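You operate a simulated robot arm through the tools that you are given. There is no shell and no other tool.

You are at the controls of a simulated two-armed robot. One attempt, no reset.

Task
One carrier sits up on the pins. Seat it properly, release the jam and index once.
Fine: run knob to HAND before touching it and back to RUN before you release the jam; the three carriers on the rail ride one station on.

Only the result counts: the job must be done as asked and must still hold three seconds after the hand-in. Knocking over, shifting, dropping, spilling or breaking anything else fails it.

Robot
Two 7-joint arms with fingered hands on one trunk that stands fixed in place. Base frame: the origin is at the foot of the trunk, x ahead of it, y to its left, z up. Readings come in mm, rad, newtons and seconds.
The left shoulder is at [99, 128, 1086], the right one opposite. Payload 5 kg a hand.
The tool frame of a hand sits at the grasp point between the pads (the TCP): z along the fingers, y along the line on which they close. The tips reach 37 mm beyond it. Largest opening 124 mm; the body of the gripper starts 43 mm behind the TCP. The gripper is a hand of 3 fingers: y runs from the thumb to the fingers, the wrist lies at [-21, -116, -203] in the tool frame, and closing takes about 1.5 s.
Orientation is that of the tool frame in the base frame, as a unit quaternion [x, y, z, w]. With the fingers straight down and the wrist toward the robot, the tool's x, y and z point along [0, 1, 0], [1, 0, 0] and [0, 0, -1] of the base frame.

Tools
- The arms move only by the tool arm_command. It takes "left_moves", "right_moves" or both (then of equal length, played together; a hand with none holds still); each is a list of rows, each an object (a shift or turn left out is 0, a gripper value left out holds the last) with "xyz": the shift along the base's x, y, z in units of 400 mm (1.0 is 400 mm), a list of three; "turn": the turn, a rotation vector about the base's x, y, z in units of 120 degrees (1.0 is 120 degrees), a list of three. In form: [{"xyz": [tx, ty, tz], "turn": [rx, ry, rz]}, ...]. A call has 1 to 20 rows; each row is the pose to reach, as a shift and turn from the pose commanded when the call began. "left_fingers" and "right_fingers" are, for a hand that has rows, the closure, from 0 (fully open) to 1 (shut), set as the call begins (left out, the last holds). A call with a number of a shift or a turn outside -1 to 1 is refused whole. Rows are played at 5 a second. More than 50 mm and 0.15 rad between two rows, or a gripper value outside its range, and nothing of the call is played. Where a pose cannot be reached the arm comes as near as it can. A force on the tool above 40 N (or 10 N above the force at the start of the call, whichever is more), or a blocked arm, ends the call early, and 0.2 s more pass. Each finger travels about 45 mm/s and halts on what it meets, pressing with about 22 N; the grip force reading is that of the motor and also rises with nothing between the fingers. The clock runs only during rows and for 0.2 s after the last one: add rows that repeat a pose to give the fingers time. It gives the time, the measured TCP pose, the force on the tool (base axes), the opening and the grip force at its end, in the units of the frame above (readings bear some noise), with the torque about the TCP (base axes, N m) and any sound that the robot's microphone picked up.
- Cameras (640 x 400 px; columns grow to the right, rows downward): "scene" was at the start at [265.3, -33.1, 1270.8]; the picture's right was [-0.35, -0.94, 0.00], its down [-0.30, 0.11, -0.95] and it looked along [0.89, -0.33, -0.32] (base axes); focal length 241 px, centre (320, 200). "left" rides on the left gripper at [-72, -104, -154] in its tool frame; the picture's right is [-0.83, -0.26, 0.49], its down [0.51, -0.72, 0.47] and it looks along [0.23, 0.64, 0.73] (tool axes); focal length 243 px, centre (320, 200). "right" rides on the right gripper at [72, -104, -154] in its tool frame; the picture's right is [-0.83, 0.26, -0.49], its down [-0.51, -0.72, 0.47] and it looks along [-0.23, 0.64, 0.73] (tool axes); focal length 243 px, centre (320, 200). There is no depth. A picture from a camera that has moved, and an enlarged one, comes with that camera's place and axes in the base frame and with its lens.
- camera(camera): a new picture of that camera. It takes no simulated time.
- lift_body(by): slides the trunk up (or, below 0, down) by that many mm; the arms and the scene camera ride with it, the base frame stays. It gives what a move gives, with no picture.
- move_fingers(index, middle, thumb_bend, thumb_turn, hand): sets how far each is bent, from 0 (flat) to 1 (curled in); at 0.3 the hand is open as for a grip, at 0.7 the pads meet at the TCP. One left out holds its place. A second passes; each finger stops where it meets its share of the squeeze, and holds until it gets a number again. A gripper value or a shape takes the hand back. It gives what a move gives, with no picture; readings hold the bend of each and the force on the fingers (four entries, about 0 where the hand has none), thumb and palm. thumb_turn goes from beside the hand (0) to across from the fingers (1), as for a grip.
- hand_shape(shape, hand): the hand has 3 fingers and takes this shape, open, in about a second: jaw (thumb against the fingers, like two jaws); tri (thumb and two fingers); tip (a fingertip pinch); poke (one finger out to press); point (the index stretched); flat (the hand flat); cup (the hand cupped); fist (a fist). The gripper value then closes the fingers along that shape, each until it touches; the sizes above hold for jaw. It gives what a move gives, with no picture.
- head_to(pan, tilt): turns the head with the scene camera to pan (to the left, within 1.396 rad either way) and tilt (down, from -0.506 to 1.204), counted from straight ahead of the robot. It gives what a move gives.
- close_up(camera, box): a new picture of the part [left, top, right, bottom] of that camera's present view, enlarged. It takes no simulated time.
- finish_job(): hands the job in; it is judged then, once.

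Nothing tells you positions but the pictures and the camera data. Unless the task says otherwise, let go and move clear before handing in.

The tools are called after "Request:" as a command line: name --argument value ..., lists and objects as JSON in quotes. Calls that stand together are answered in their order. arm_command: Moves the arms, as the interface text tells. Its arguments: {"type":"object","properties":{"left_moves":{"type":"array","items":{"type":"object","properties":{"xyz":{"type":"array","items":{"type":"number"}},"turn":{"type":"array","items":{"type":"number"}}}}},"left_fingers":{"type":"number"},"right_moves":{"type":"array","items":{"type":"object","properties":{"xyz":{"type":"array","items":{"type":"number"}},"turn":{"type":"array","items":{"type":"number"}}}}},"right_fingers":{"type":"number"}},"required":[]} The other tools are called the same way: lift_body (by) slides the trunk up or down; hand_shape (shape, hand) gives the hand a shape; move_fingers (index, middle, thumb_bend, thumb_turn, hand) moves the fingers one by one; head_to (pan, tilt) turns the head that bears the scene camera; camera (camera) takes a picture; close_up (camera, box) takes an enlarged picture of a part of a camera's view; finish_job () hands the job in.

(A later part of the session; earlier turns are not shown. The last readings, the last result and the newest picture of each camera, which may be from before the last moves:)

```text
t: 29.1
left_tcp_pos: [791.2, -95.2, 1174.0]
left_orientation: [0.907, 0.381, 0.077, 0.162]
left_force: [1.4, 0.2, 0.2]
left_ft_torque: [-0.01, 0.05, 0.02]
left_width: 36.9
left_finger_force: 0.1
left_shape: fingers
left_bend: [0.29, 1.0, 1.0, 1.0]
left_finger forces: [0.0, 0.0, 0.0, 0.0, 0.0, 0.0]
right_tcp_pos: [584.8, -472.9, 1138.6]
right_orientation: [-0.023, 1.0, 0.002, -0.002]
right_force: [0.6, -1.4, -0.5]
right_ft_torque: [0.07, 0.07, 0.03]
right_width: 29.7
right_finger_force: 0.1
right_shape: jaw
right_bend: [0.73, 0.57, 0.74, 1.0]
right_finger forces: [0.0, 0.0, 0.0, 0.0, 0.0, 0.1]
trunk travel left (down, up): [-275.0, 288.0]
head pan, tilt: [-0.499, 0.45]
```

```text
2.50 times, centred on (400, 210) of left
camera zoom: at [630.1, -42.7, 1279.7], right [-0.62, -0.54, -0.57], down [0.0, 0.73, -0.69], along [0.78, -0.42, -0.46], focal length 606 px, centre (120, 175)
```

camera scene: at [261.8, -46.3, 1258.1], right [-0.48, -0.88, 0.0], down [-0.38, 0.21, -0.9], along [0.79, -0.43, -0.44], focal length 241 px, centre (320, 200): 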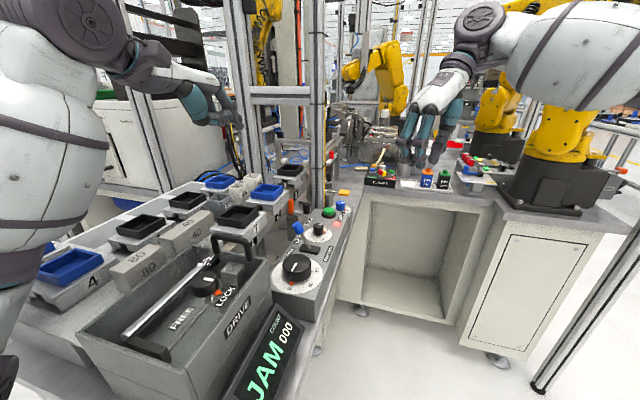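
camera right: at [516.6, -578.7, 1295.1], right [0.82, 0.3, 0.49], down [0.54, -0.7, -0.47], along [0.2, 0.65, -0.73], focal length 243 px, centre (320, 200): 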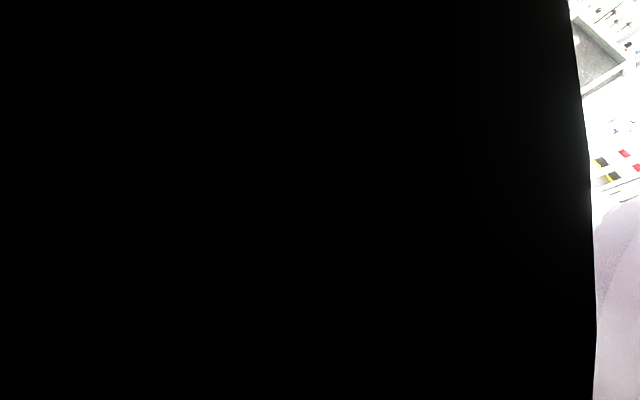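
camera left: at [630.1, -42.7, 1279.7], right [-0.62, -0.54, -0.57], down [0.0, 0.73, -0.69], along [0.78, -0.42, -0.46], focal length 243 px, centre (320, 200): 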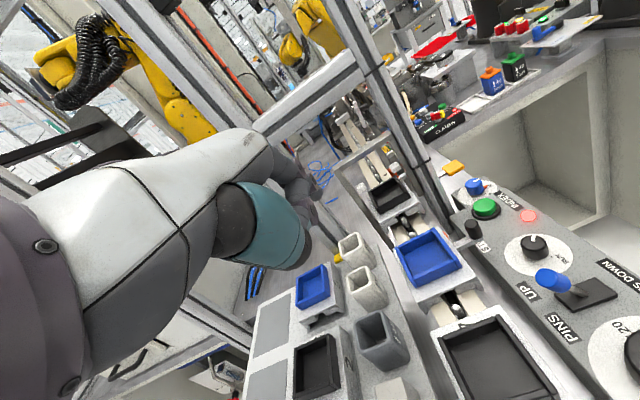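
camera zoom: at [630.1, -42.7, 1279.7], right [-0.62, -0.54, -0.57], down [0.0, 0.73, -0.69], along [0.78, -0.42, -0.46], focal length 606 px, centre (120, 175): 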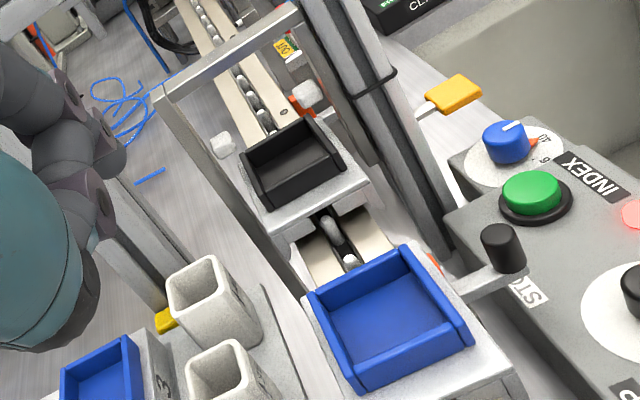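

The frame beam is about 100 mm behind where the hand was, so the contact wasn't at the hand. The likely cause is the low left elbow meeting the rack or drive box. I'll return the left arm to its start pose and check that the rack items are undisturbed.

Request:
arm_command --left_moves '[{"xyz": [-0.025, 0.048, 0.012], "turn": [0.008, 0.0198, 0.0464]}, {"xyz": [-0.051, 0.095, 0.024], "turn": [0.0161, 0.0396, 0.0928]}, {"xyz": [-0.076, 0.143, 0.036], "turn": [0.0242, 0.0594, 0.1392]}, {"xyz": [-0.101, 0.19, 0.048], "turn": [0.0323, 0.0792, 0.1856]}, {"xyz": [-0.127, 0.238, 0.06], "turn": [0.0403, 0.099, 0.232]}, {"xyz": [-0.152, 0.285, 0.072], "turn": [0.0484, 0.1188, 0.2784]}, {"xyz": [-0.177, 0.333, 0.084], "turn": [0.0564, 0.1386, 0.3248]}, {"xyz": [-0.2025, 0.38, 0.095], "turn": [0.0645, 0.1584, 0.3712]}, {"xyz": [-0.2025, 0.38, 0.095], "turn": [0.0645, 0.1584, 0.3712]}]'

Request:
head_to --pan -0.1 --tilt 0.75

Request:
camera --camera "scene"

Request:
close_up --camera "scene" --box '[130, 70, 450, 250]'

```text
t: 31.1
left_tcp_pos: [709.0, 60.4, 1215.2]
left_orientation: [0.704, 0.71, 0.012, -0.003]
left_force: [0.1, 0.5, 0.3]
left_ft_torque: [0.03, 0.02, -0.03]
left_width: 36.7
left_finger_force: 0.0
left_shape: fingers
left_bend: [0.29, 1.0, 1.0, 1.0]
left_finger forces: [0.0, 0.1, 0.1, 0.0, 0.1, 0.0]
right_tcp_pos: [584.8, -472.5, 1140.9]
right_orientation: [-0.023, 1.0, 0.001, -0.002]
right_force: [-0.9, -0.5, 0.1]
right_ft_torque: [0.0, 0.0, -0.01]
right_width: 29.4
right_finger_force: 0.0
right_shape: jaw
right_bend: [0.73, 0.57, 0.74, 1.0]
right_finger forces: [0.0, 0.0, 0.0, 0.1, 0.0, 0.1]
trunk travel left (down, up): [-275.0, 288.0]
head pan, tilt: [-0.499, 0.45]
```

```text
t: 32.0
left_tcp_pos: [707.1, 61.0, 1217.0]
left_orientation: [0.705, 0.709, 0.013, -0.002]
left_force: [-1.1, 0.0, -0.4]
left_ft_torque: [0.01, 0.0, -0.01]
left_width: 36.7
left_finger_force: 0.0
left_shape: fingers
left_bend: [0.29, 1.0, 1.0, 1.0]
left_finger forces: [0.1, 0.0, 0.0, 0.1, 0.1, 0.0]
right_tcp_pos: [583.5, -471.0, 1141.6]
right_orientation: [-0.022, 1.0, 0.0, 0.0]
right_force: [-1.1, 0.2, 0.0]
right_ft_torque: [0.01, -0.02, -0.03]
right_width: 29.7
right_finger_force: 0.1
right_shape: jaw
right_bend: [0.73, 0.57, 0.74, 1.0]
right_finger forces: [0.0, 0.0, 0.0, 0.0, 0.0, 0.0]
trunk travel left (down, up): [-275.0, 288.0]
head pan, tilt: [-0.099, 0.75]
```

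```text
taken
camera scene: at [260.3, -8.5, 1232.8], right [-0.1, -0.99, 0.0], down [-0.68, 0.07, -0.73], along [0.73, -0.07, -0.68], focal length 241 px, centre (320, 200)
```

scene: 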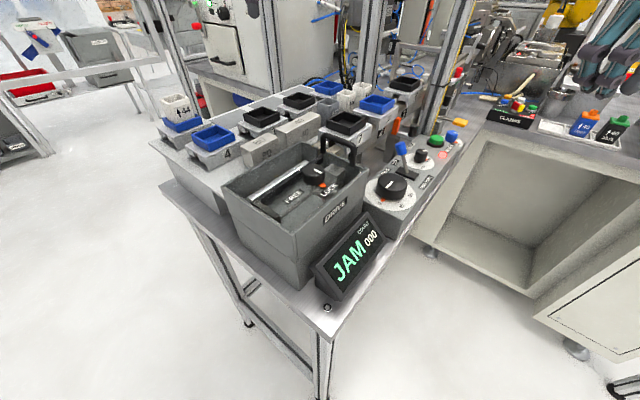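

```text
2.00 times, centred on (290, 160) of scene
camera zoom: at [260.3, -8.5, 1232.8], right [-0.1, -0.99, 0.0], down [-0.68, 0.07, -0.73], along [0.73, -0.07, -0.68], focal length 483 px, centre (380, 280)
```

zoom: 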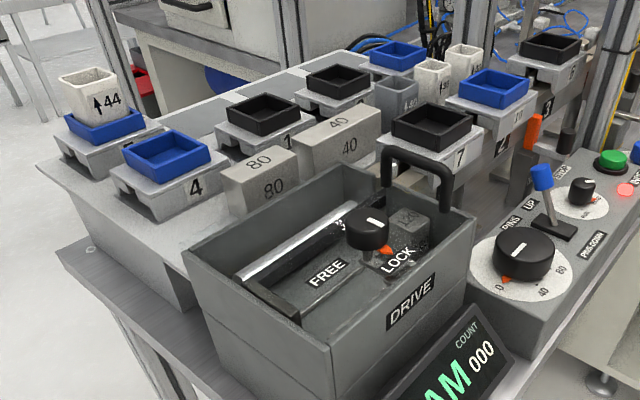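

All rack items, cup 44 and the drive box are exactly where they were. I'll raise the trunk so the left elbow passes well above the rack, then retry the approach.

Request:
lift_body --by 190

Request:
head_to --pan -0.4 --tilt 0.6

Request:
camera --camera "scene"

```text
t: 34.1
left_tcp_pos: [708.0, 61.2, 1406.0]
left_orientation: [0.704, 0.71, 0.012, -0.004]
left_force: [0.1, -0.5, 0.4]
left_ft_torque: [-0.02, -0.02, 0.01]
left_width: 36.6
left_finger_force: 0.0
left_shape: fingers
left_bend: [0.29, 1.0, 1.0, 1.0]
left_finger forces: [0.1, 0.0, 0.0, 0.0, 0.2, 0.0]
right_tcp_pos: [584.8, -471.3, 1331.6]
right_orientation: [-0.023, 1.0, 0.001, -0.001]
right_force: [0.0, 1.0, 0.4]
right_ft_torque: [-0.01, 0.04, 0.0]
right_width: 29.5
right_finger_force: 0.0
right_shape: jaw
right_bend: [0.73, 0.57, 0.74, 1.0]
right_finger forces: [0.0, 0.1, 0.0, 0.0, 0.0, 0.0]
trunk travel left (down, up): [-465.0, 98.0]
head pan, tilt: [-0.099, 0.75]
```

```text
t: 34.9
left_tcp_pos: [706.6, 60.8, 1407.2]
left_orientation: [0.705, 0.71, 0.012, -0.003]
left_force: [-0.2, 0.1, -0.1]
left_ft_torque: [0.01, -0.01, 0.01]
left_width: 36.7
left_finger_force: 0.1
left_shape: fingers
left_bend: [0.29, 1.0, 1.0, 1.0]
left_finger forces: [0.0, 0.0, 0.0, 0.0, 0.1, 0.0]
right_tcp_pos: [584.0, -470.9, 1331.3]
right_orientation: [-0.023, 1.0, 0.0, -0.001]
right_force: [0.0, 0.1, -1.3]
right_ft_torque: [0.01, 0.0, -0.01]
right_width: 29.5
right_finger_force: 0.1
right_shape: jaw
right_bend: [0.73, 0.57, 0.74, 1.0]
right_finger forces: [0.0, 0.0, 0.0, 0.1, 0.1, 0.1]
trunk travel left (down, up): [-465.0, 98.0]
head pan, tilt: [-0.4, 0.6]
```

```text
taken
camera scene: at [203.2, -34.7, 1447.1], right [-0.39, -0.92, 0.0], down [-0.52, 0.22, -0.82], along [0.76, -0.32, -0.57], focal length 241 px, centre (320, 200)
```

scene: 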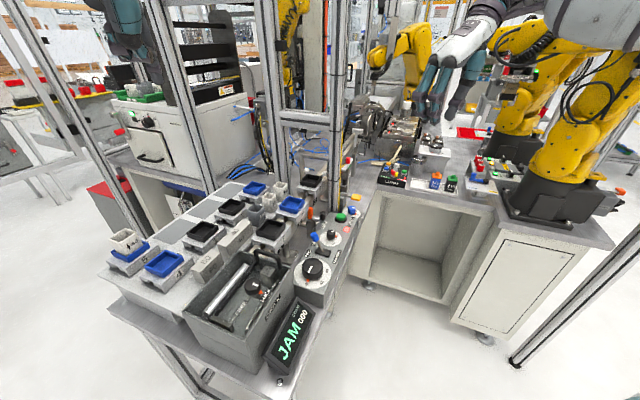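

The trunk is up and the view is clear. I'll bring the left hand in from above to a hover just upstream of the tray.

Request:
arm_command --left_moves '[{"xyz": [0.0288, -0.0579, -0.0565], "turn": [-0.0054, -0.0132, -0.0309]}, {"xyz": [0.0575, -0.1158, -0.1129], "turn": [-0.0108, -0.0264, -0.0619]}, {"xyz": [0.0863, -0.1738, -0.1694], "turn": [-0.0161, -0.0396, -0.0928]}, {"xyz": [0.115, -0.2317, -0.2258], "turn": [-0.0215, -0.0528, -0.1237]}, {"xyz": [0.1438, -0.2896, -0.2823], "turn": [-0.0269, -0.066, -0.1547]}, {"xyz": [0.1725, -0.3475, -0.3388], "turn": [-0.0323, -0.0792, -0.1856]}, {"xyz": [0.2013, -0.4054, -0.3952], "turn": [-0.0376, -0.0924, -0.2165]}, {"xyz": [0.23, -0.4633, -0.4517], "turn": [-0.043, -0.1056, -0.2475]}, {"xyz": [0.2588, -0.5213, -0.5081], "turn": [-0.0484, -0.1188, -0.2784]}, {"xyz": [0.2875, -0.5792, -0.5646], "turn": [-0.0538, -0.132, -0.3093]}, {"xyz": [0.2875, -0.5792, -0.5646], "turn": [-0.0538, -0.132, -0.3093]}]'

Request:
camera --camera "scene"

Request:
camera --camera "left"

```text
t: 37.3
left_tcp_pos: [824.6, -169.3, 1181.8]
left_orientation: [0.883, 0.443, 0.07, 0.136]
left_force: [-0.1, 0.2, 0.1]
left_ft_torque: [-0.04, -0.01, -0.01]
left_width: 36.7
left_finger_force: 0.0
left_shape: fingers
left_bend: [0.29, 1.0, 1.0, 1.0]
left_finger forces: [0.0, 0.0, 0.0, 0.0, 0.0, 0.0]
right_tcp_pos: [582.9, -470.9, 1330.5]
right_orientation: [-0.022, 1.0, 0.001, 0.0]
right_force: [-0.6, 0.5, -0.3]
right_ft_torque: [-0.01, -0.01, 0.02]
right_width: 29.6
right_finger_force: 0.1
right_shape: jaw
right_bend: [0.73, 0.57, 0.74, 1.0]
right_finger forces: [0.0, 0.0, 0.0, 0.0, 0.0, 0.0]
trunk travel left (down, up): [-465.0, 98.0]
head pan, tilt: [-0.4, 0.6]
```

```text
taken
camera scene: at [202.7, -34.4, 1447.3], right [-0.39, -0.92, 0.0], down [-0.52, 0.22, -0.83], along [0.76, -0.32, -0.56], focal length 241 px, centre (320, 200)
```

scene: 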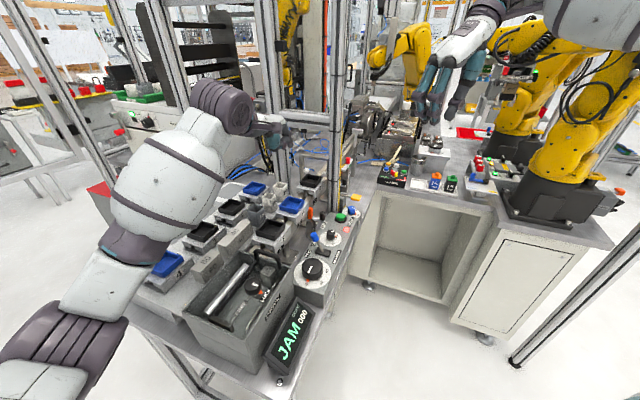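

```text
taken
camera left: at [663.9, -140.2, 1295.4], right [-0.58, -0.6, -0.55], down [-0.13, 0.73, -0.67], along [0.81, -0.31, -0.5], focal length 243 px, centre (320, 200)
```

left: 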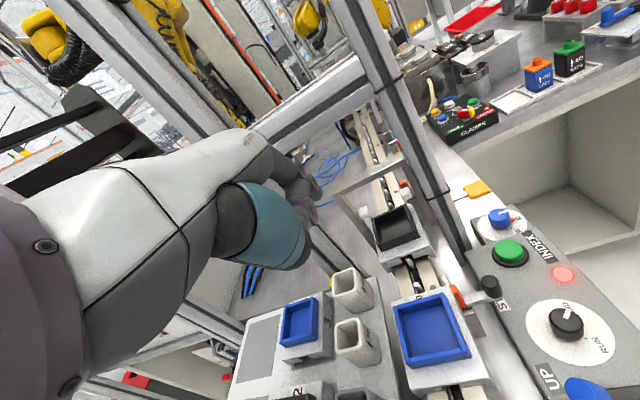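

No contact this time. I'll look closely at the hand, the beam and the tray.

Request:
close_up --camera "scene" --box '[240, 90, 360, 220]'

Request:
close_up --camera "left" --box '[260, 110, 460, 280]'

```text
3.08 times, centred on (300, 155) of scene
camera zoom: at [202.7, -34.4, 1447.3], right [-0.39, -0.92, 0.0], down [-0.52, 0.22, -0.83], along [0.76, -0.32, -0.56], focal length 743 px, centre (382, 338)
```

zoom: 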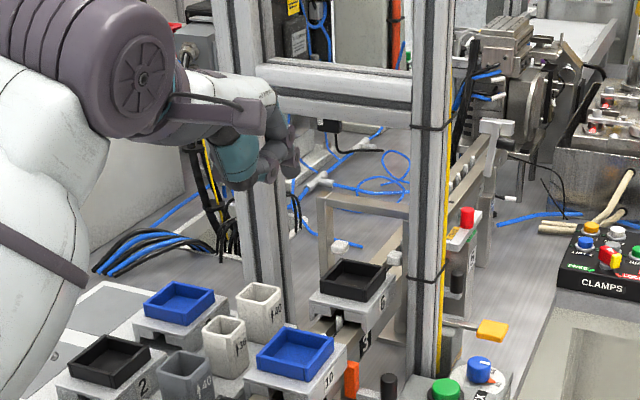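

```text
2.35 times, centred on (360, 195) of left
camera zoom: at [663.9, -140.2, 1295.4], right [-0.58, -0.6, -0.55], down [-0.13, 0.73, -0.67], along [0.81, -0.31, -0.5], focal length 571 px, centre (226, 212)
```

zoom: 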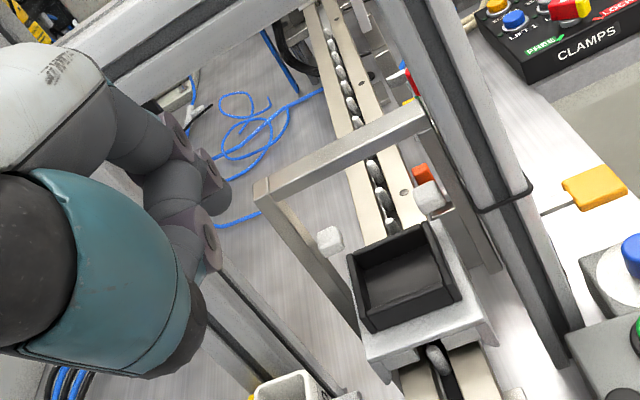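

Request:
close_up --camera "scene" --box '[265, 105, 315, 165]'

Request:
close_up --camera "left" --box '[255, 130, 335, 250]'

```text
6.67 times, centred on (290, 135) of scene
camera zoom: at [202.7, -34.4, 1447.3], right [-0.39, -0.92, 0.0], down [-0.52, 0.22, -0.83], along [0.76, -0.32, -0.56], focal length 1609 px, centre (520, 633)
```

zoom: 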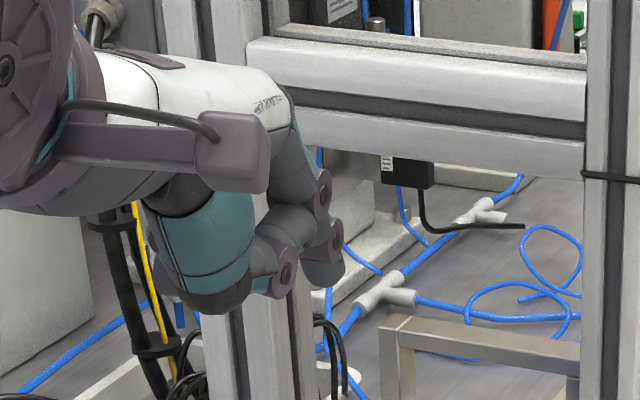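

```text
3.33 times, centred on (295, 190) of left
camera zoom: at [663.9, -140.2, 1295.4], right [-0.58, -0.6, -0.55], down [-0.13, 0.73, -0.67], along [0.81, -0.31, -0.5], focal length 809 px, centre (403, 233)
```

zoom: 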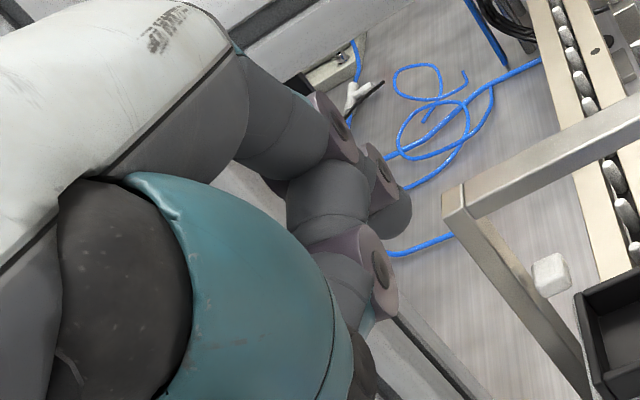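

The index tip is visible, slightly higher than I had estimated. I'll take high-zoom views of carrier 6 from both cameras to fix its exact position.

Request:
close_up --camera "scene" --box '[280, 165, 330, 205]'

Request:
close_up --camera "left" --box '[360, 190, 460, 270]'

Request:
close_up --camera "scene" --box '[240, 180, 320, 250]'

Request:
close_up --camera "left" --box '[370, 270, 500, 400]'

```text
10.00 times, centred on (305, 185) of scene
camera zoom: at [202.7, -34.4, 1447.3], right [-0.39, -0.92, 0.0], down [-0.52, 0.22, -0.83], along [0.76, -0.32, -0.56], focal length 2414 px, centre (470, 350)
```

zoom: 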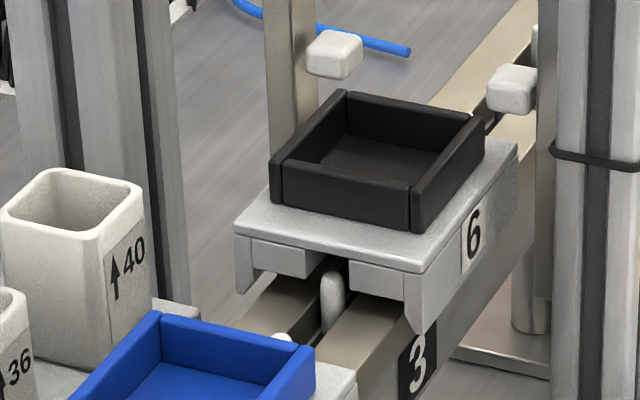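

```text
5.00 times, centred on (410, 230) of left
camera zoom: at [663.9, -140.2, 1295.4], right [-0.58, -0.6, -0.55], down [-0.13, 0.73, -0.67], along [0.81, -0.31, -0.5], focal length 1213 px, centre (-130, 50)
```

zoom: 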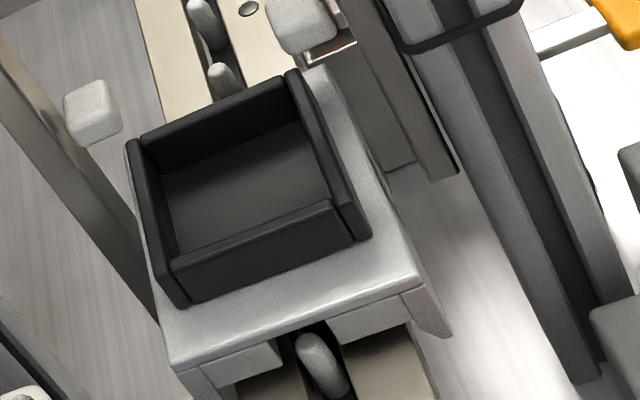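

```text
5.71 times, centred on (280, 215) of scene
camera zoom: at [202.7, -34.4, 1447.3], right [-0.39, -0.92, 0.0], down [-0.52, 0.22, -0.83], along [0.76, -0.32, -0.56], focal length 1379 px, centre (549, 114)
```

zoom: 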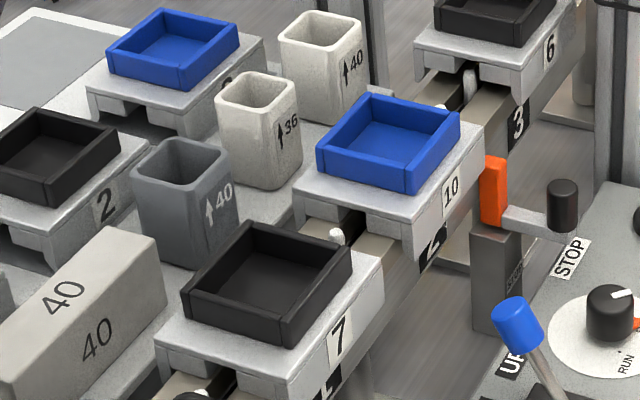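

```text
3.08 times, centred on (435, 335) of left
camera zoom: at [663.9, -140.2, 1295.4], right [-0.58, -0.6, -0.55], down [-0.13, 0.73, -0.67], along [0.81, -0.31, -0.5], focal length 746 px, centre (-34, -215)
```

zoom: 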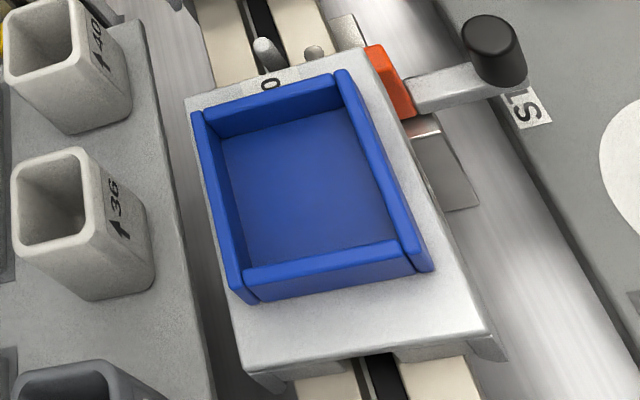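

Carrier 6's tray centre is at about (885,-286), 20–22 mm (half a pin pitch) downstream of station 3. I'll move the index tip to hover over the upstream half of the tray with less tilt, keeping clear of the portal bar.

Request:
arm_command --left_moves '[{"xyz": [0.014, -0.0352, -0.0386], "turn": [0.0074, 0.0091, -0.0173]}, {"xyz": [0.028, -0.0704, -0.0773], "turn": [0.0147, 0.0182, -0.0346]}, {"xyz": [0.042, -0.1056, -0.1159], "turn": [0.0221, 0.0272, -0.0518]}, {"xyz": [0.056, -0.1408, -0.1545], "turn": [0.0294, 0.0363, -0.0691]}, {"xyz": [0.056, -0.1408, -0.1545], "turn": [0.0294, 0.0363, -0.0691]}]'

Request:
close_up --camera "scene" --box '[260, 110, 340, 210]'

Request:
camera --camera "left"

```text
t: 38.5
left_tcp_pos: [846.0, -227.9, 1119.6]
left_orientation: [0.919, 0.381, 0.039, 0.097]
left_force: [0.6, 0.0, 0.5]
left_ft_torque: [0.0, -0.01, 0.0]
left_width: 36.8
left_finger_force: 0.1
left_shape: fingers
left_bend: [0.29, 1.0, 1.0, 1.0]
left_finger forces: [0.0, 0.0, 0.0, 0.0, 0.0, 0.1]
right_tcp_pos: [583.5, -471.7, 1331.8]
right_orientation: [-0.022, 1.0, -0.001, 0.0]
right_force: [-0.3, -0.6, 0.4]
right_ft_torque: [-0.01, -0.02, 0.0]
right_width: 29.7
right_finger_force: 0.0
right_shape: jaw
right_bend: [0.73, 0.57, 0.74, 1.0]
right_finger forces: [0.0, 0.0, 0.0, 0.0, 0.1, 0.0]
trunk travel left (down, up): [-465.0, 98.0]
head pan, tilt: [-0.4, 0.6]
```

```text
4.00 times, centred on (300, 160) of scene
camera zoom: at [202.7, -34.2, 1447.2], right [-0.39, -0.92, 0.0], down [-0.52, 0.22, -0.83], along [0.76, -0.32, -0.56], focal length 965 px, centre (400, 360)
```

zoom: 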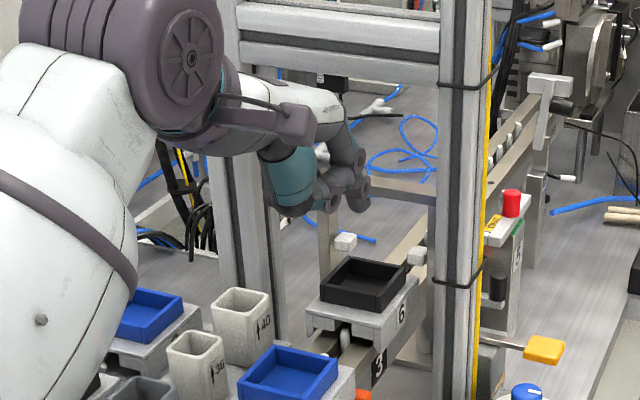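

```text
taken
camera left: at [700.1, -184.1, 1248.7], right [-0.7, -0.48, -0.53], down [-0.07, 0.79, -0.61], along [0.71, -0.39, -0.58], focal length 243 px, centre (320, 200)
```

left: 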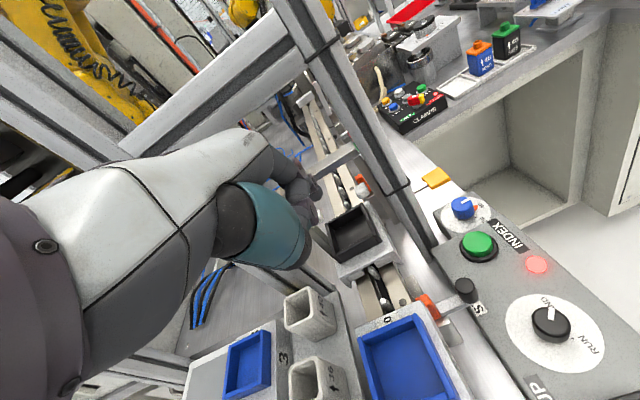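

Request:
close_up --camera "scene" --box '[285, 130, 335, 200]'

Request:
close_up --camera "left" --box '[270, 120, 430, 280]'

```text
5.71 times, centred on (310, 165) of scene
camera zoom: at [202.7, -34.2, 1447.2], right [-0.39, -0.92, 0.0], down [-0.52, 0.22, -0.83], along [0.76, -0.32, -0.56], focal length 1379 px, centre (377, 400)
```

zoom: 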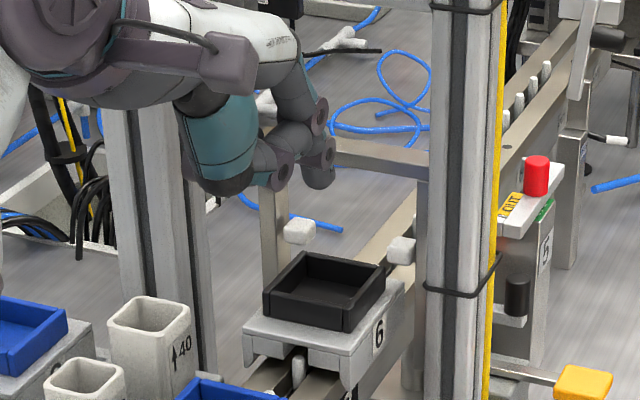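

```text
2.50 times, centred on (350, 200) of left
camera zoom: at [700.1, -184.1, 1248.7], right [-0.7, -0.48, -0.53], down [-0.07, 0.79, -0.61], along [0.71, -0.39, -0.58], focal length 606 px, centre (245, 200)
```

zoom: 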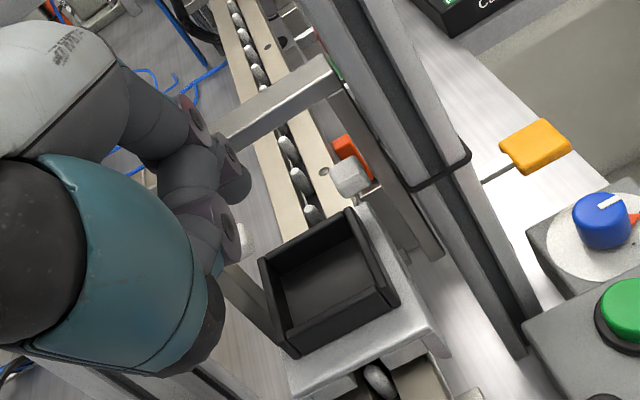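

Both cameras agree the tip is at about (876,-282,1108), nearly over the tray. I'll shift it slightly upstream and lower to just above the tray rim, then check again.

Request:
arm_command --left_moves '[{"xyz": [-0.01, 0.01, 0]}, {"xyz": [-0.01, 0.01, -0.04]}, {"xyz": [-0.01, 0.01, -0.08]}, {"xyz": [-0.01, 0.01, -0.12]}, {"xyz": [-0.01, 0.01, -0.12]}]'

Request:
close_up --camera "scene" --box '[285, 130, 335, 200]'

Request:
close_up --camera "left" --box '[270, 120, 430, 280]'

```text
t: 39.7
left_tcp_pos: [840.3, -225.4, 1073.4]
left_orientation: [0.919, 0.38, 0.039, 0.098]
left_force: [-0.7, 1.1, -0.2]
left_ft_torque: [-0.01, -0.01, -0.01]
left_width: 36.4
left_finger_force: 0.1
left_shape: fingers
left_bend: [0.29, 1.0, 1.0, 1.0]
left_finger forces: [0.1, 0.0, 0.1, 0.0, 0.0, 0.0]
right_tcp_pos: [582.7, -471.8, 1331.1]
right_orientation: [-0.022, 1.0, 0.001, 0.0]
right_force: [-0.3, 0.1, -0.6]
right_ft_torque: [-0.01, 0.01, -0.01]
right_width: 29.8
right_finger_force: 0.1
right_shape: jaw
right_bend: [0.73, 0.57, 0.74, 1.0]
right_finger forces: [0.1, 0.1, 0.0, 0.0, 0.0, 0.0]
trunk travel left (down, up): [-465.0, 98.0]
head pan, tilt: [-0.4, 0.6]
```

```text
5.71 times, centred on (310, 165) of scene
camera zoom: at [202.9, -34.6, 1447.2], right [-0.39, -0.92, 0.0], down [-0.52, 0.22, -0.83], along [0.76, -0.32, -0.56], focal length 1379 px, centre (377, 400)
```

zoom: 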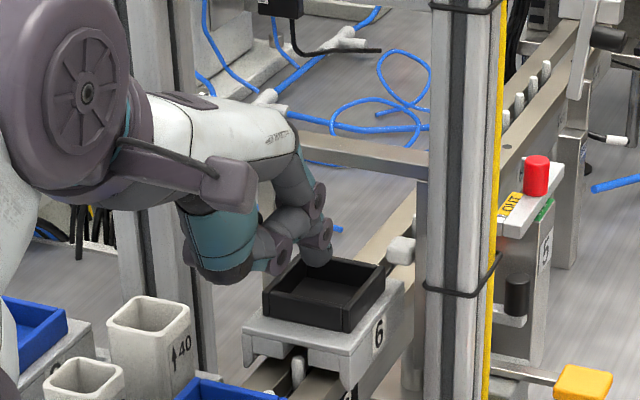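

```text
2.50 times, centred on (350, 200) of left
camera zoom: at [695.4, -180.0, 1201.1], right [-0.7, -0.48, -0.53], down [-0.07, 0.79, -0.61], along [0.71, -0.39, -0.58], focal length 606 px, centre (245, 200)
```

zoom: 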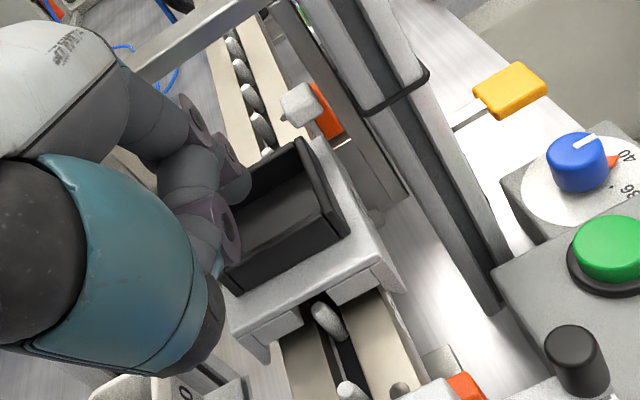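

The tip is right above the upstream half of the tray. I'll lower it about 27 mm into the tray, watching the force.

Request:
arm_command --left_moves '[{"xyz": [0, 0, -0.025]}, {"xyz": [0, 0, -0.05]}, {"xyz": [0, 0, -0.0675]}, {"xyz": [0, 0, -0.0675]}]'

Request:
close_up --camera "scene" --box '[285, 130, 335, 200]'

Request:
close_up --camera "left" --box '[270, 120, 430, 280]'

```text
t: 40.7
left_tcp_pos: [837.8, -222.2, 1056.2]
left_orientation: [0.919, 0.38, 0.045, 0.1]
left_force: [0.2, 0.3, 0.6]
left_ft_torque: [0.01, 0.03, 0.01]
left_width: 36.3
left_finger_force: 0.0
left_shape: fingers
left_bend: [0.29, 1.0, 1.0, 1.0]
left_finger forces: [0.1, 0.0, 0.1, 0.1, 0.1, 0.0]
right_tcp_pos: [577.6, -470.3, 1335.5]
right_orientation: [-0.022, 1.0, 0.0, 0.002]
right_force: [-1.0, -0.7, 0.6]
right_ft_torque: [-0.01, 0.02, -0.01]
right_width: 29.5
right_finger_force: 0.1
right_shape: jaw
right_bend: [0.73, 0.57, 0.74, 1.0]
right_finger forces: [0.1, 0.0, 0.0, 0.0, 0.0, 0.0]
trunk travel left (down, up): [-465.0, 98.0]
head pan, tilt: [-0.4, 0.6]
```

```text
5.71 times, centred on (310, 165) of scene
camera zoom: at [197.1, -33.3, 1449.1], right [-0.39, -0.92, 0.0], down [-0.52, 0.22, -0.83], along [0.76, -0.32, -0.56], focal length 1379 px, centre (377, 400)
```

zoom: 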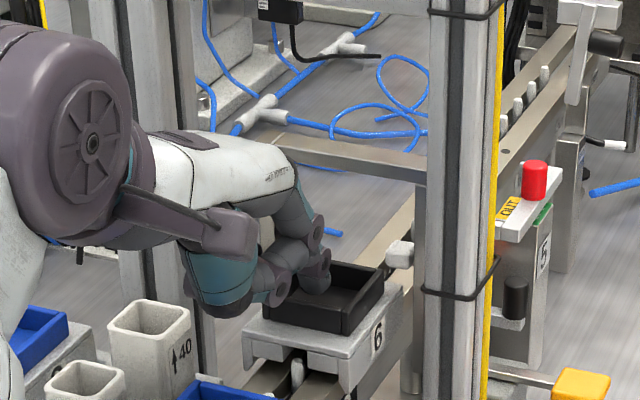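

```text
2.50 times, centred on (350, 200) of left
camera zoom: at [690.3, -177.9, 1183.6], right [-0.69, -0.48, -0.54], down [-0.06, 0.79, -0.61], along [0.72, -0.39, -0.57], focal length 606 px, centre (245, 200)
```

zoom: 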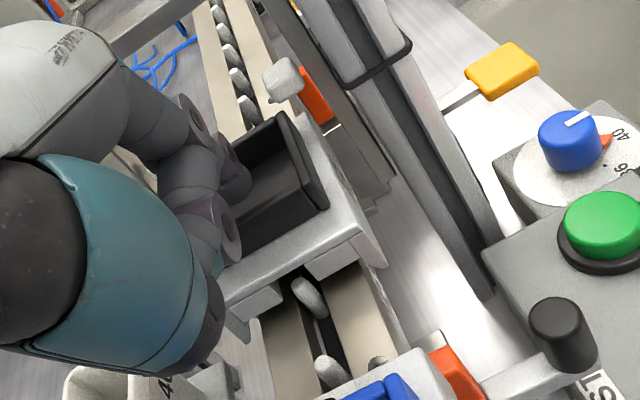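

The tip is inside the tray, but the trunk leaned back a few millimetres with no force at the hand, so another part of the arm is touching. I'll look over the whole arm before going on.

Request:
camera --camera "scene"

Request:
close_up --camera "scene" --box '[0, 120, 320, 400]'

Request:
close_up --camera "scene" --box '[230, 120, 330, 220]'

```text
taken
camera scene: at [197.1, -33.3, 1449.1], right [-0.39, -0.92, 0.0], down [-0.52, 0.22, -0.83], along [0.76, -0.32, -0.56], focal length 241 px, centre (320, 200)
```

scene: 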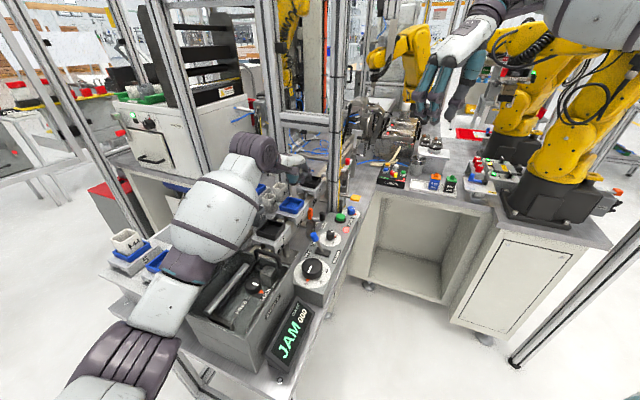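

```text
1.43 times, centred on (160, 260) of scene
camera zoom: at [197.1, -33.3, 1449.1], right [-0.39, -0.92, 0.0], down [-0.52, 0.22, -0.83], along [0.76, -0.32, -0.56], focal length 345 px, centre (549, 114)
```

zoom: 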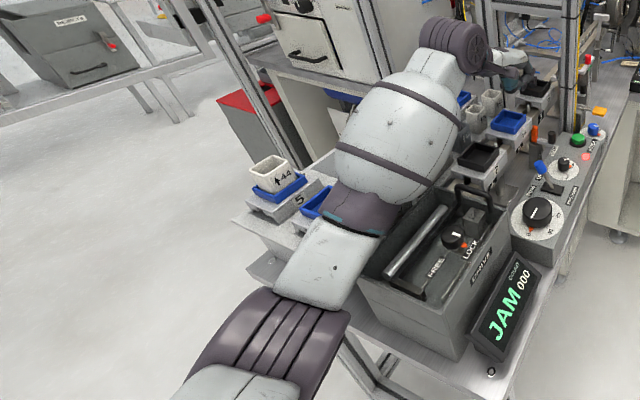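

```text
4.00 times, centred on (280, 170) of scene
camera zoom: at [197.1, -33.3, 1449.1], right [-0.39, -0.92, 0.0], down [-0.52, 0.22, -0.83], along [0.76, -0.32, -0.56], focal length 965 px, centre (480, 320)
```

zoom: 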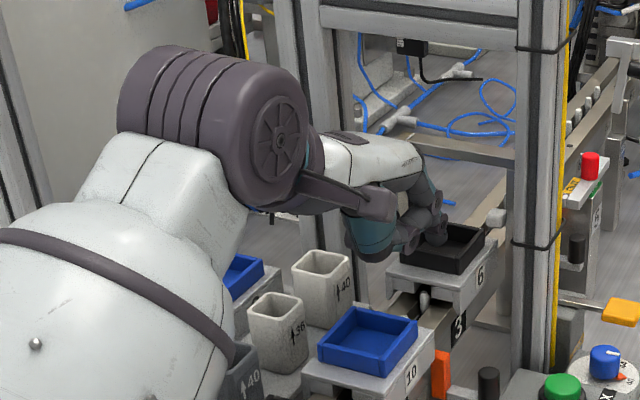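

I can't see an obvious contact, so I'll raise the hand slightly and see whether the trunk returns.

Request:
arm_command --left_moves '[{"xyz": [0, 0, 0.025]}, {"xyz": [0, 0, 0.025]}, {"xyz": [0, 0, 0.025]}]'

Request:
close_up --camera "scene" --box '[285, 130, 335, 200]'

```text
t: 41.5
left_tcp_pos: [836.4, -219.9, 1059.3]
left_orientation: [0.919, 0.38, 0.04, 0.098]
left_force: [0.0, -0.6, -0.4]
left_ft_torque: [0.0, -0.03, 0.03]
left_width: 36.3
left_finger_force: 0.1
left_shape: fingers
left_bend: [0.29, 1.0, 1.0, 1.0]
left_finger forces: [0.1, 0.0, 0.0, 0.1, 0.1, 0.0]
right_tcp_pos: [577.2, -466.6, 1335.1]
right_orientation: [-0.023, 1.0, -0.001, 0.002]
right_force: [-1.1, 0.4, -0.7]
right_ft_torque: [0.0, -0.02, 0.03]
right_width: 29.7
right_finger_force: 0.1
right_shape: jaw
right_bend: [0.73, 0.57, 0.74, 1.0]
right_finger forces: [0.1, 0.1, 0.1, 0.0, 0.0, 0.0]
trunk travel left (down, up): [-465.0, 98.0]
head pan, tilt: [-0.4, 0.6]
```

```text
5.71 times, centred on (310, 165) of scene
camera zoom: at [196.4, -30.2, 1447.9], right [-0.39, -0.92, 0.0], down [-0.52, 0.22, -0.83], along [0.76, -0.32, -0.56], focal length 1379 px, centre (377, 400)
```

zoom: 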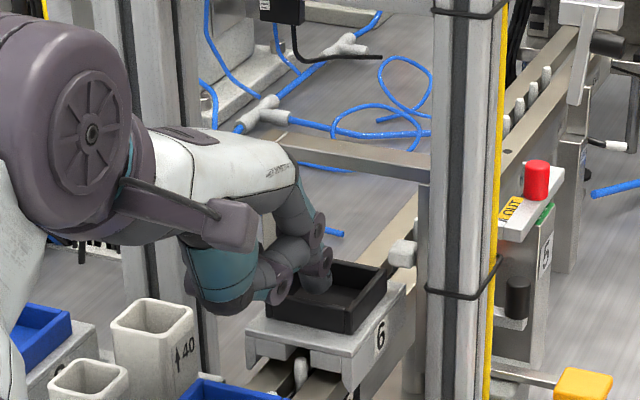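

The trunk is still pushed back while the hand itself senses nothing, so the bulky left forearm must be touching something near the drive box, with loose blocks and cups close by. I'll retrace the left arm upward and out, then check the rack. The right hand has open space on the operator side, so I'll use that instead.

Request:
arm_command --left_moves '[{"xyz": [0, 0, 0.05]}, {"xyz": [0, 0, 0.1]}, {"xyz": [0, 0, 0.16]}, {"xyz": [-0.023, 0.06, 0.25], "turn": [-0.0147, -0.0182, 0.0346]}, {"xyz": [-0.045, 0.13, 0.34], "turn": [-0.0294, -0.0363, 0.0691]}, {"xyz": [-0.045, 0.13, 0.34], "turn": [-0.0294, -0.0363, 0.0691]}]'

Request:
camera --camera "scene"

```text
t: 42.9
left_tcp_pos: [821.4, -173.5, 1187.5]
left_orientation: [0.883, 0.443, 0.068, 0.137]
left_force: [-0.2, -0.3, -0.9]
left_ft_torque: [-0.01, 0.01, 0.03]
left_width: 36.7
left_finger_force: 0.0
left_shape: fingers
left_bend: [0.29, 1.0, 1.0, 1.0]
left_finger forces: [0.0, 0.0, 0.1, 0.1, 0.0, 0.0]
right_tcp_pos: [582.4, -471.6, 1330.8]
right_orientation: [-0.022, 1.0, 0.0, 0.0]
right_force: [0.7, -0.8, -0.2]
right_ft_torque: [0.0, -0.01, 0.01]
right_width: 29.6
right_finger_force: 0.0
right_shape: jaw
right_bend: [0.73, 0.57, 0.74, 1.0]
right_finger forces: [0.0, 0.1, 0.1, 0.0, 0.0, 0.0]
trunk travel left (down, up): [-465.0, 98.0]
head pan, tilt: [-0.4, 0.6]
```

```text
taken
camera scene: at [204.0, -35.7, 1446.9], right [-0.39, -0.92, 0.0], down [-0.52, 0.22, -0.82], along [0.76, -0.32, -0.57], focal length 241 px, centre (320, 200)
```

scene: 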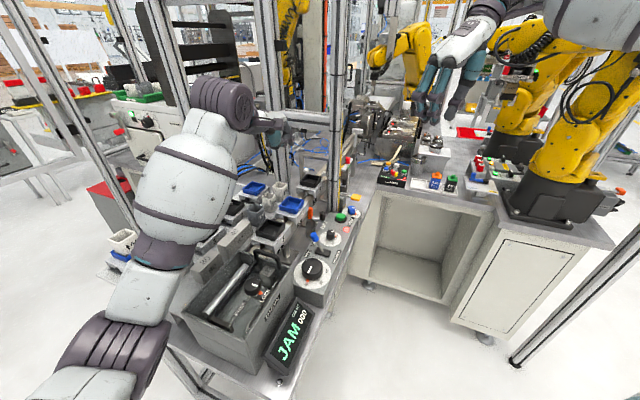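

The trunk is back to normal. I'll take the left arm back to its parked pose and then check the rack.

Request:
arm_command --left_moves '[{"xyz": [-0.0288, 0.0579, 0.0565], "turn": [0.0054, 0.0132, 0.0309]}, {"xyz": [-0.0575, 0.1158, 0.1129], "turn": [0.0108, 0.0264, 0.0619]}, {"xyz": [-0.0863, 0.1738, 0.1694], "turn": [0.0161, 0.0396, 0.0928]}, {"xyz": [-0.115, 0.2317, 0.2258], "turn": [0.0215, 0.0528, 0.1237]}, {"xyz": [-0.1438, 0.2896, 0.2823], "turn": [0.0269, 0.066, 0.1547]}, {"xyz": [-0.1725, 0.3475, 0.3388], "turn": [0.0323, 0.0792, 0.1856]}, {"xyz": [-0.2013, 0.4054, 0.3952], "turn": [0.0376, 0.0924, 0.2165]}, {"xyz": [-0.23, 0.4633, 0.4517], "turn": [0.043, 0.1056, 0.2475]}, {"xyz": [-0.2588, 0.5213, 0.5081], "turn": [0.0484, 0.1188, 0.2784]}, {"xyz": [-0.2875, 0.5792, 0.5646], "turn": [0.0538, 0.132, 0.3093]}, {"xyz": [-0.2875, 0.5792, 0.5646], "turn": [0.0538, 0.132, 0.3093]}]'

Request:
head_to --pan -0.25 --tilt 0.75

Request:
camera --camera "scene"

Request:
close_up --camera "scene" --box '[130, 70, 370, 250]'

```text
t: 45.3
left_tcp_pos: [706.5, 61.8, 1413.5]
left_orientation: [0.704, 0.71, 0.013, -0.003]
left_force: [0.5, -0.5, -1.1]
left_ft_torque: [0.02, -0.01, 0.0]
left_width: 36.2
left_finger_force: 0.2
left_shape: fingers
left_bend: [0.29, 1.0, 1.0, 1.0]
left_finger forces: [0.0, 0.0, 0.1, 0.0, 0.1, 0.0]
right_tcp_pos: [584.6, -471.4, 1330.4]
right_orientation: [-0.023, 1.0, 0.001, 0.0]
right_force: [0.1, -0.1, -0.3]
right_ft_torque: [-0.01, 0.03, 0.01]
right_width: 29.6
right_finger_force: 0.1
right_shape: jaw
right_bend: [0.73, 0.57, 0.74, 1.0]
right_finger forces: [0.0, 0.0, 0.0, 0.0, 0.1, 0.0]
trunk travel left (down, up): [-465.0, 98.0]
head pan, tilt: [-0.4, 0.6]
```

```text
t: 46.0
left_tcp_pos: [706.5, 62.3, 1412.5]
left_orientation: [0.705, 0.709, 0.013, -0.003]
left_force: [-0.7, 0.0, -0.3]
left_ft_torque: [-0.02, 0.02, 0.01]
left_width: 36.5
left_finger_force: 0.0
left_shape: fingers
left_bend: [0.29, 1.0, 1.0, 1.0]
left_finger forces: [0.1, 0.0, 0.0, 0.0, 0.0, 0.0]
right_tcp_pos: [582.4, -471.8, 1331.5]
right_orientation: [-0.023, 1.0, 0.001, 0.0]
right_force: [0.5, -0.9, 0.1]
right_ft_torque: [0.0, 0.04, 0.01]
right_width: 29.6
right_finger_force: 0.1
right_shape: jaw
right_bend: [0.73, 0.57, 0.74, 1.0]
right_finger forces: [0.0, 0.0, 0.1, 0.0, 0.1, 0.0]
trunk travel left (down, up): [-465.0, 98.0]
head pan, tilt: [-0.25, 0.75]
```

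```text
taken
camera scene: at [202.8, -21.3, 1434.1], right [-0.25, -0.97, 0.0], down [-0.66, 0.17, -0.73], along [0.71, -0.18, -0.68], focal length 241 px, centre (320, 200)
```

scene: 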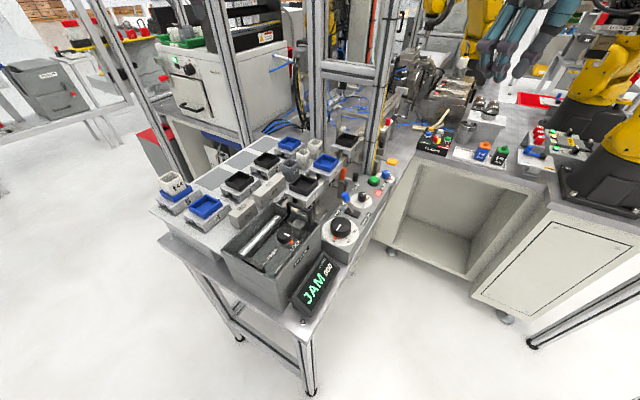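

```text
2.22 times, centred on (250, 160) of scene
camera zoom: at [202.8, -21.3, 1434.1], right [-0.25, -0.97, 0.0], down [-0.66, 0.17, -0.73], along [0.71, -0.18, -0.68], focal length 536 px, centre (476, 289)
```

zoom: 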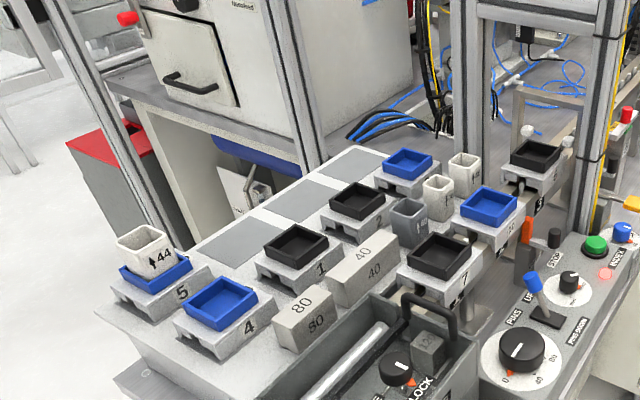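

The rack, blocks and cups look undisturbed. I'll shape the right hand the same way (index out, the rest curled) and approach the tray from the operator side, where the arm has free space.

Request:
move_fingers --hand "right" --index 0.45 --middle 1.0 --thumb_bend 1.0 --thumb_turn 1.0

Request:
arm_command --right_moves '[{"xyz": [0, 0, 0], "turn": [0, 0, -0.07]}, {"xyz": [0, 0, 0], "turn": [0, 0, -0.14]}, {"xyz": [0, 0, 0], "turn": [0, 0, -0.21]}, {"xyz": [0, 0, 0], "turn": [0, 0, -0.28]}, {"xyz": [0.05, 0.05, -0.05], "turn": [0, 0, -0.35]}, {"xyz": [0.1, 0.1, -0.1], "turn": [0, 0, -0.42]}, {"xyz": [0.15, 0.15, -0.14], "turn": [0, 0, -0.49]}, {"xyz": [0.2, 0.2, -0.18], "turn": [0, 0, -0.56]}, {"xyz": [0.25, 0.25, -0.22], "turn": [0, 0, -0.63]}, {"xyz": [0.3, 0.3, -0.26], "turn": [0, 0, -0.7]}, {"xyz": [0.35, 0.36, -0.3], "turn": [0, 0, -0.773]}, {"xyz": [0.35, 0.36, -0.3], "turn": [0, 0, -0.773]}]'

Request:
camera --camera "scene"

Request:
camera --camera "right"

```text
t: 47.0
left_tcp_pos: [706.1, 63.5, 1414.7]
left_orientation: [0.705, 0.709, 0.013, -0.001]
left_force: [0.2, 0.3, -0.4]
left_ft_torque: [-0.04, 0.0, 0.02]
left_width: 36.3
left_finger_force: 0.1
left_shape: fingers
left_bend: [0.29, 1.0, 1.0, 1.0]
left_finger forces: [0.0, 0.0, 0.1, 0.0, 0.0, 0.0]
right_tcp_pos: [582.6, -471.2, 1330.6]
right_orientation: [-0.023, 1.0, 0.0, 0.001]
right_force: [0.2, -0.4, -0.6]
right_ft_torque: [0.01, 0.0, -0.02]
right_width: 26.1
right_finger_force: 0.0
right_shape: fingers
right_bend: [0.4, 1.0, 0.93, 1.0]
right_finger forces: [0.0, 0.1, 0.0, 0.0, 0.1, 0.0]
trunk travel left (down, up): [-465.0, 98.0]
head pan, tilt: [-0.25, 0.75]
```

```text
refused: row 11 steps farther than a row can; nothing moved
```

```text
taken
camera scene: at [201.8, -20.8, 1434.3], right [-0.25, -0.97, 0.0], down [-0.66, 0.17, -0.73], along [0.71, -0.18, -0.68], focal length 241 px, centre (320, 200)
```

scene: 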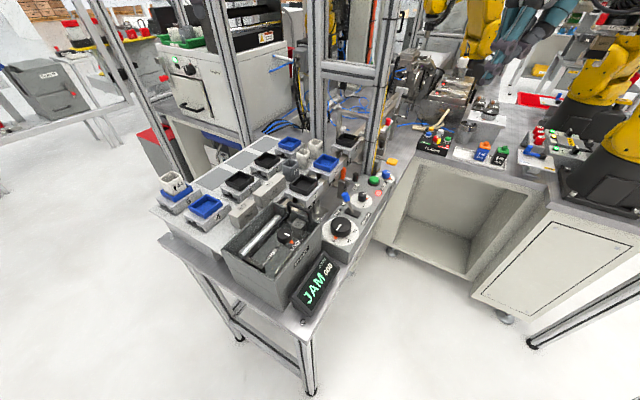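

```text
taken
camera right: at [516.4, -578.7, 1485.2], right [0.82, 0.3, 0.49], down [0.54, -0.7, -0.47], along [0.2, 0.65, -0.73], focal length 243 px, centre (320, 200)
```

right: 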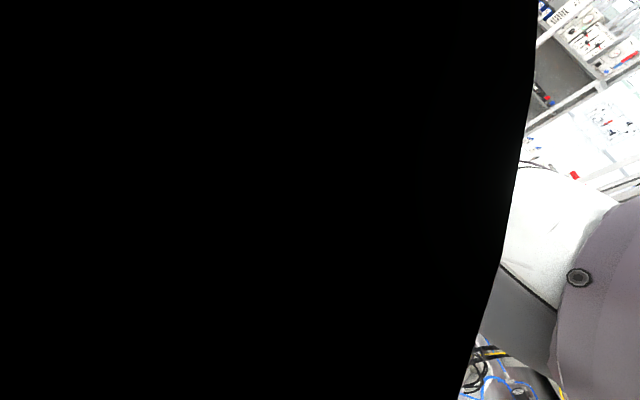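

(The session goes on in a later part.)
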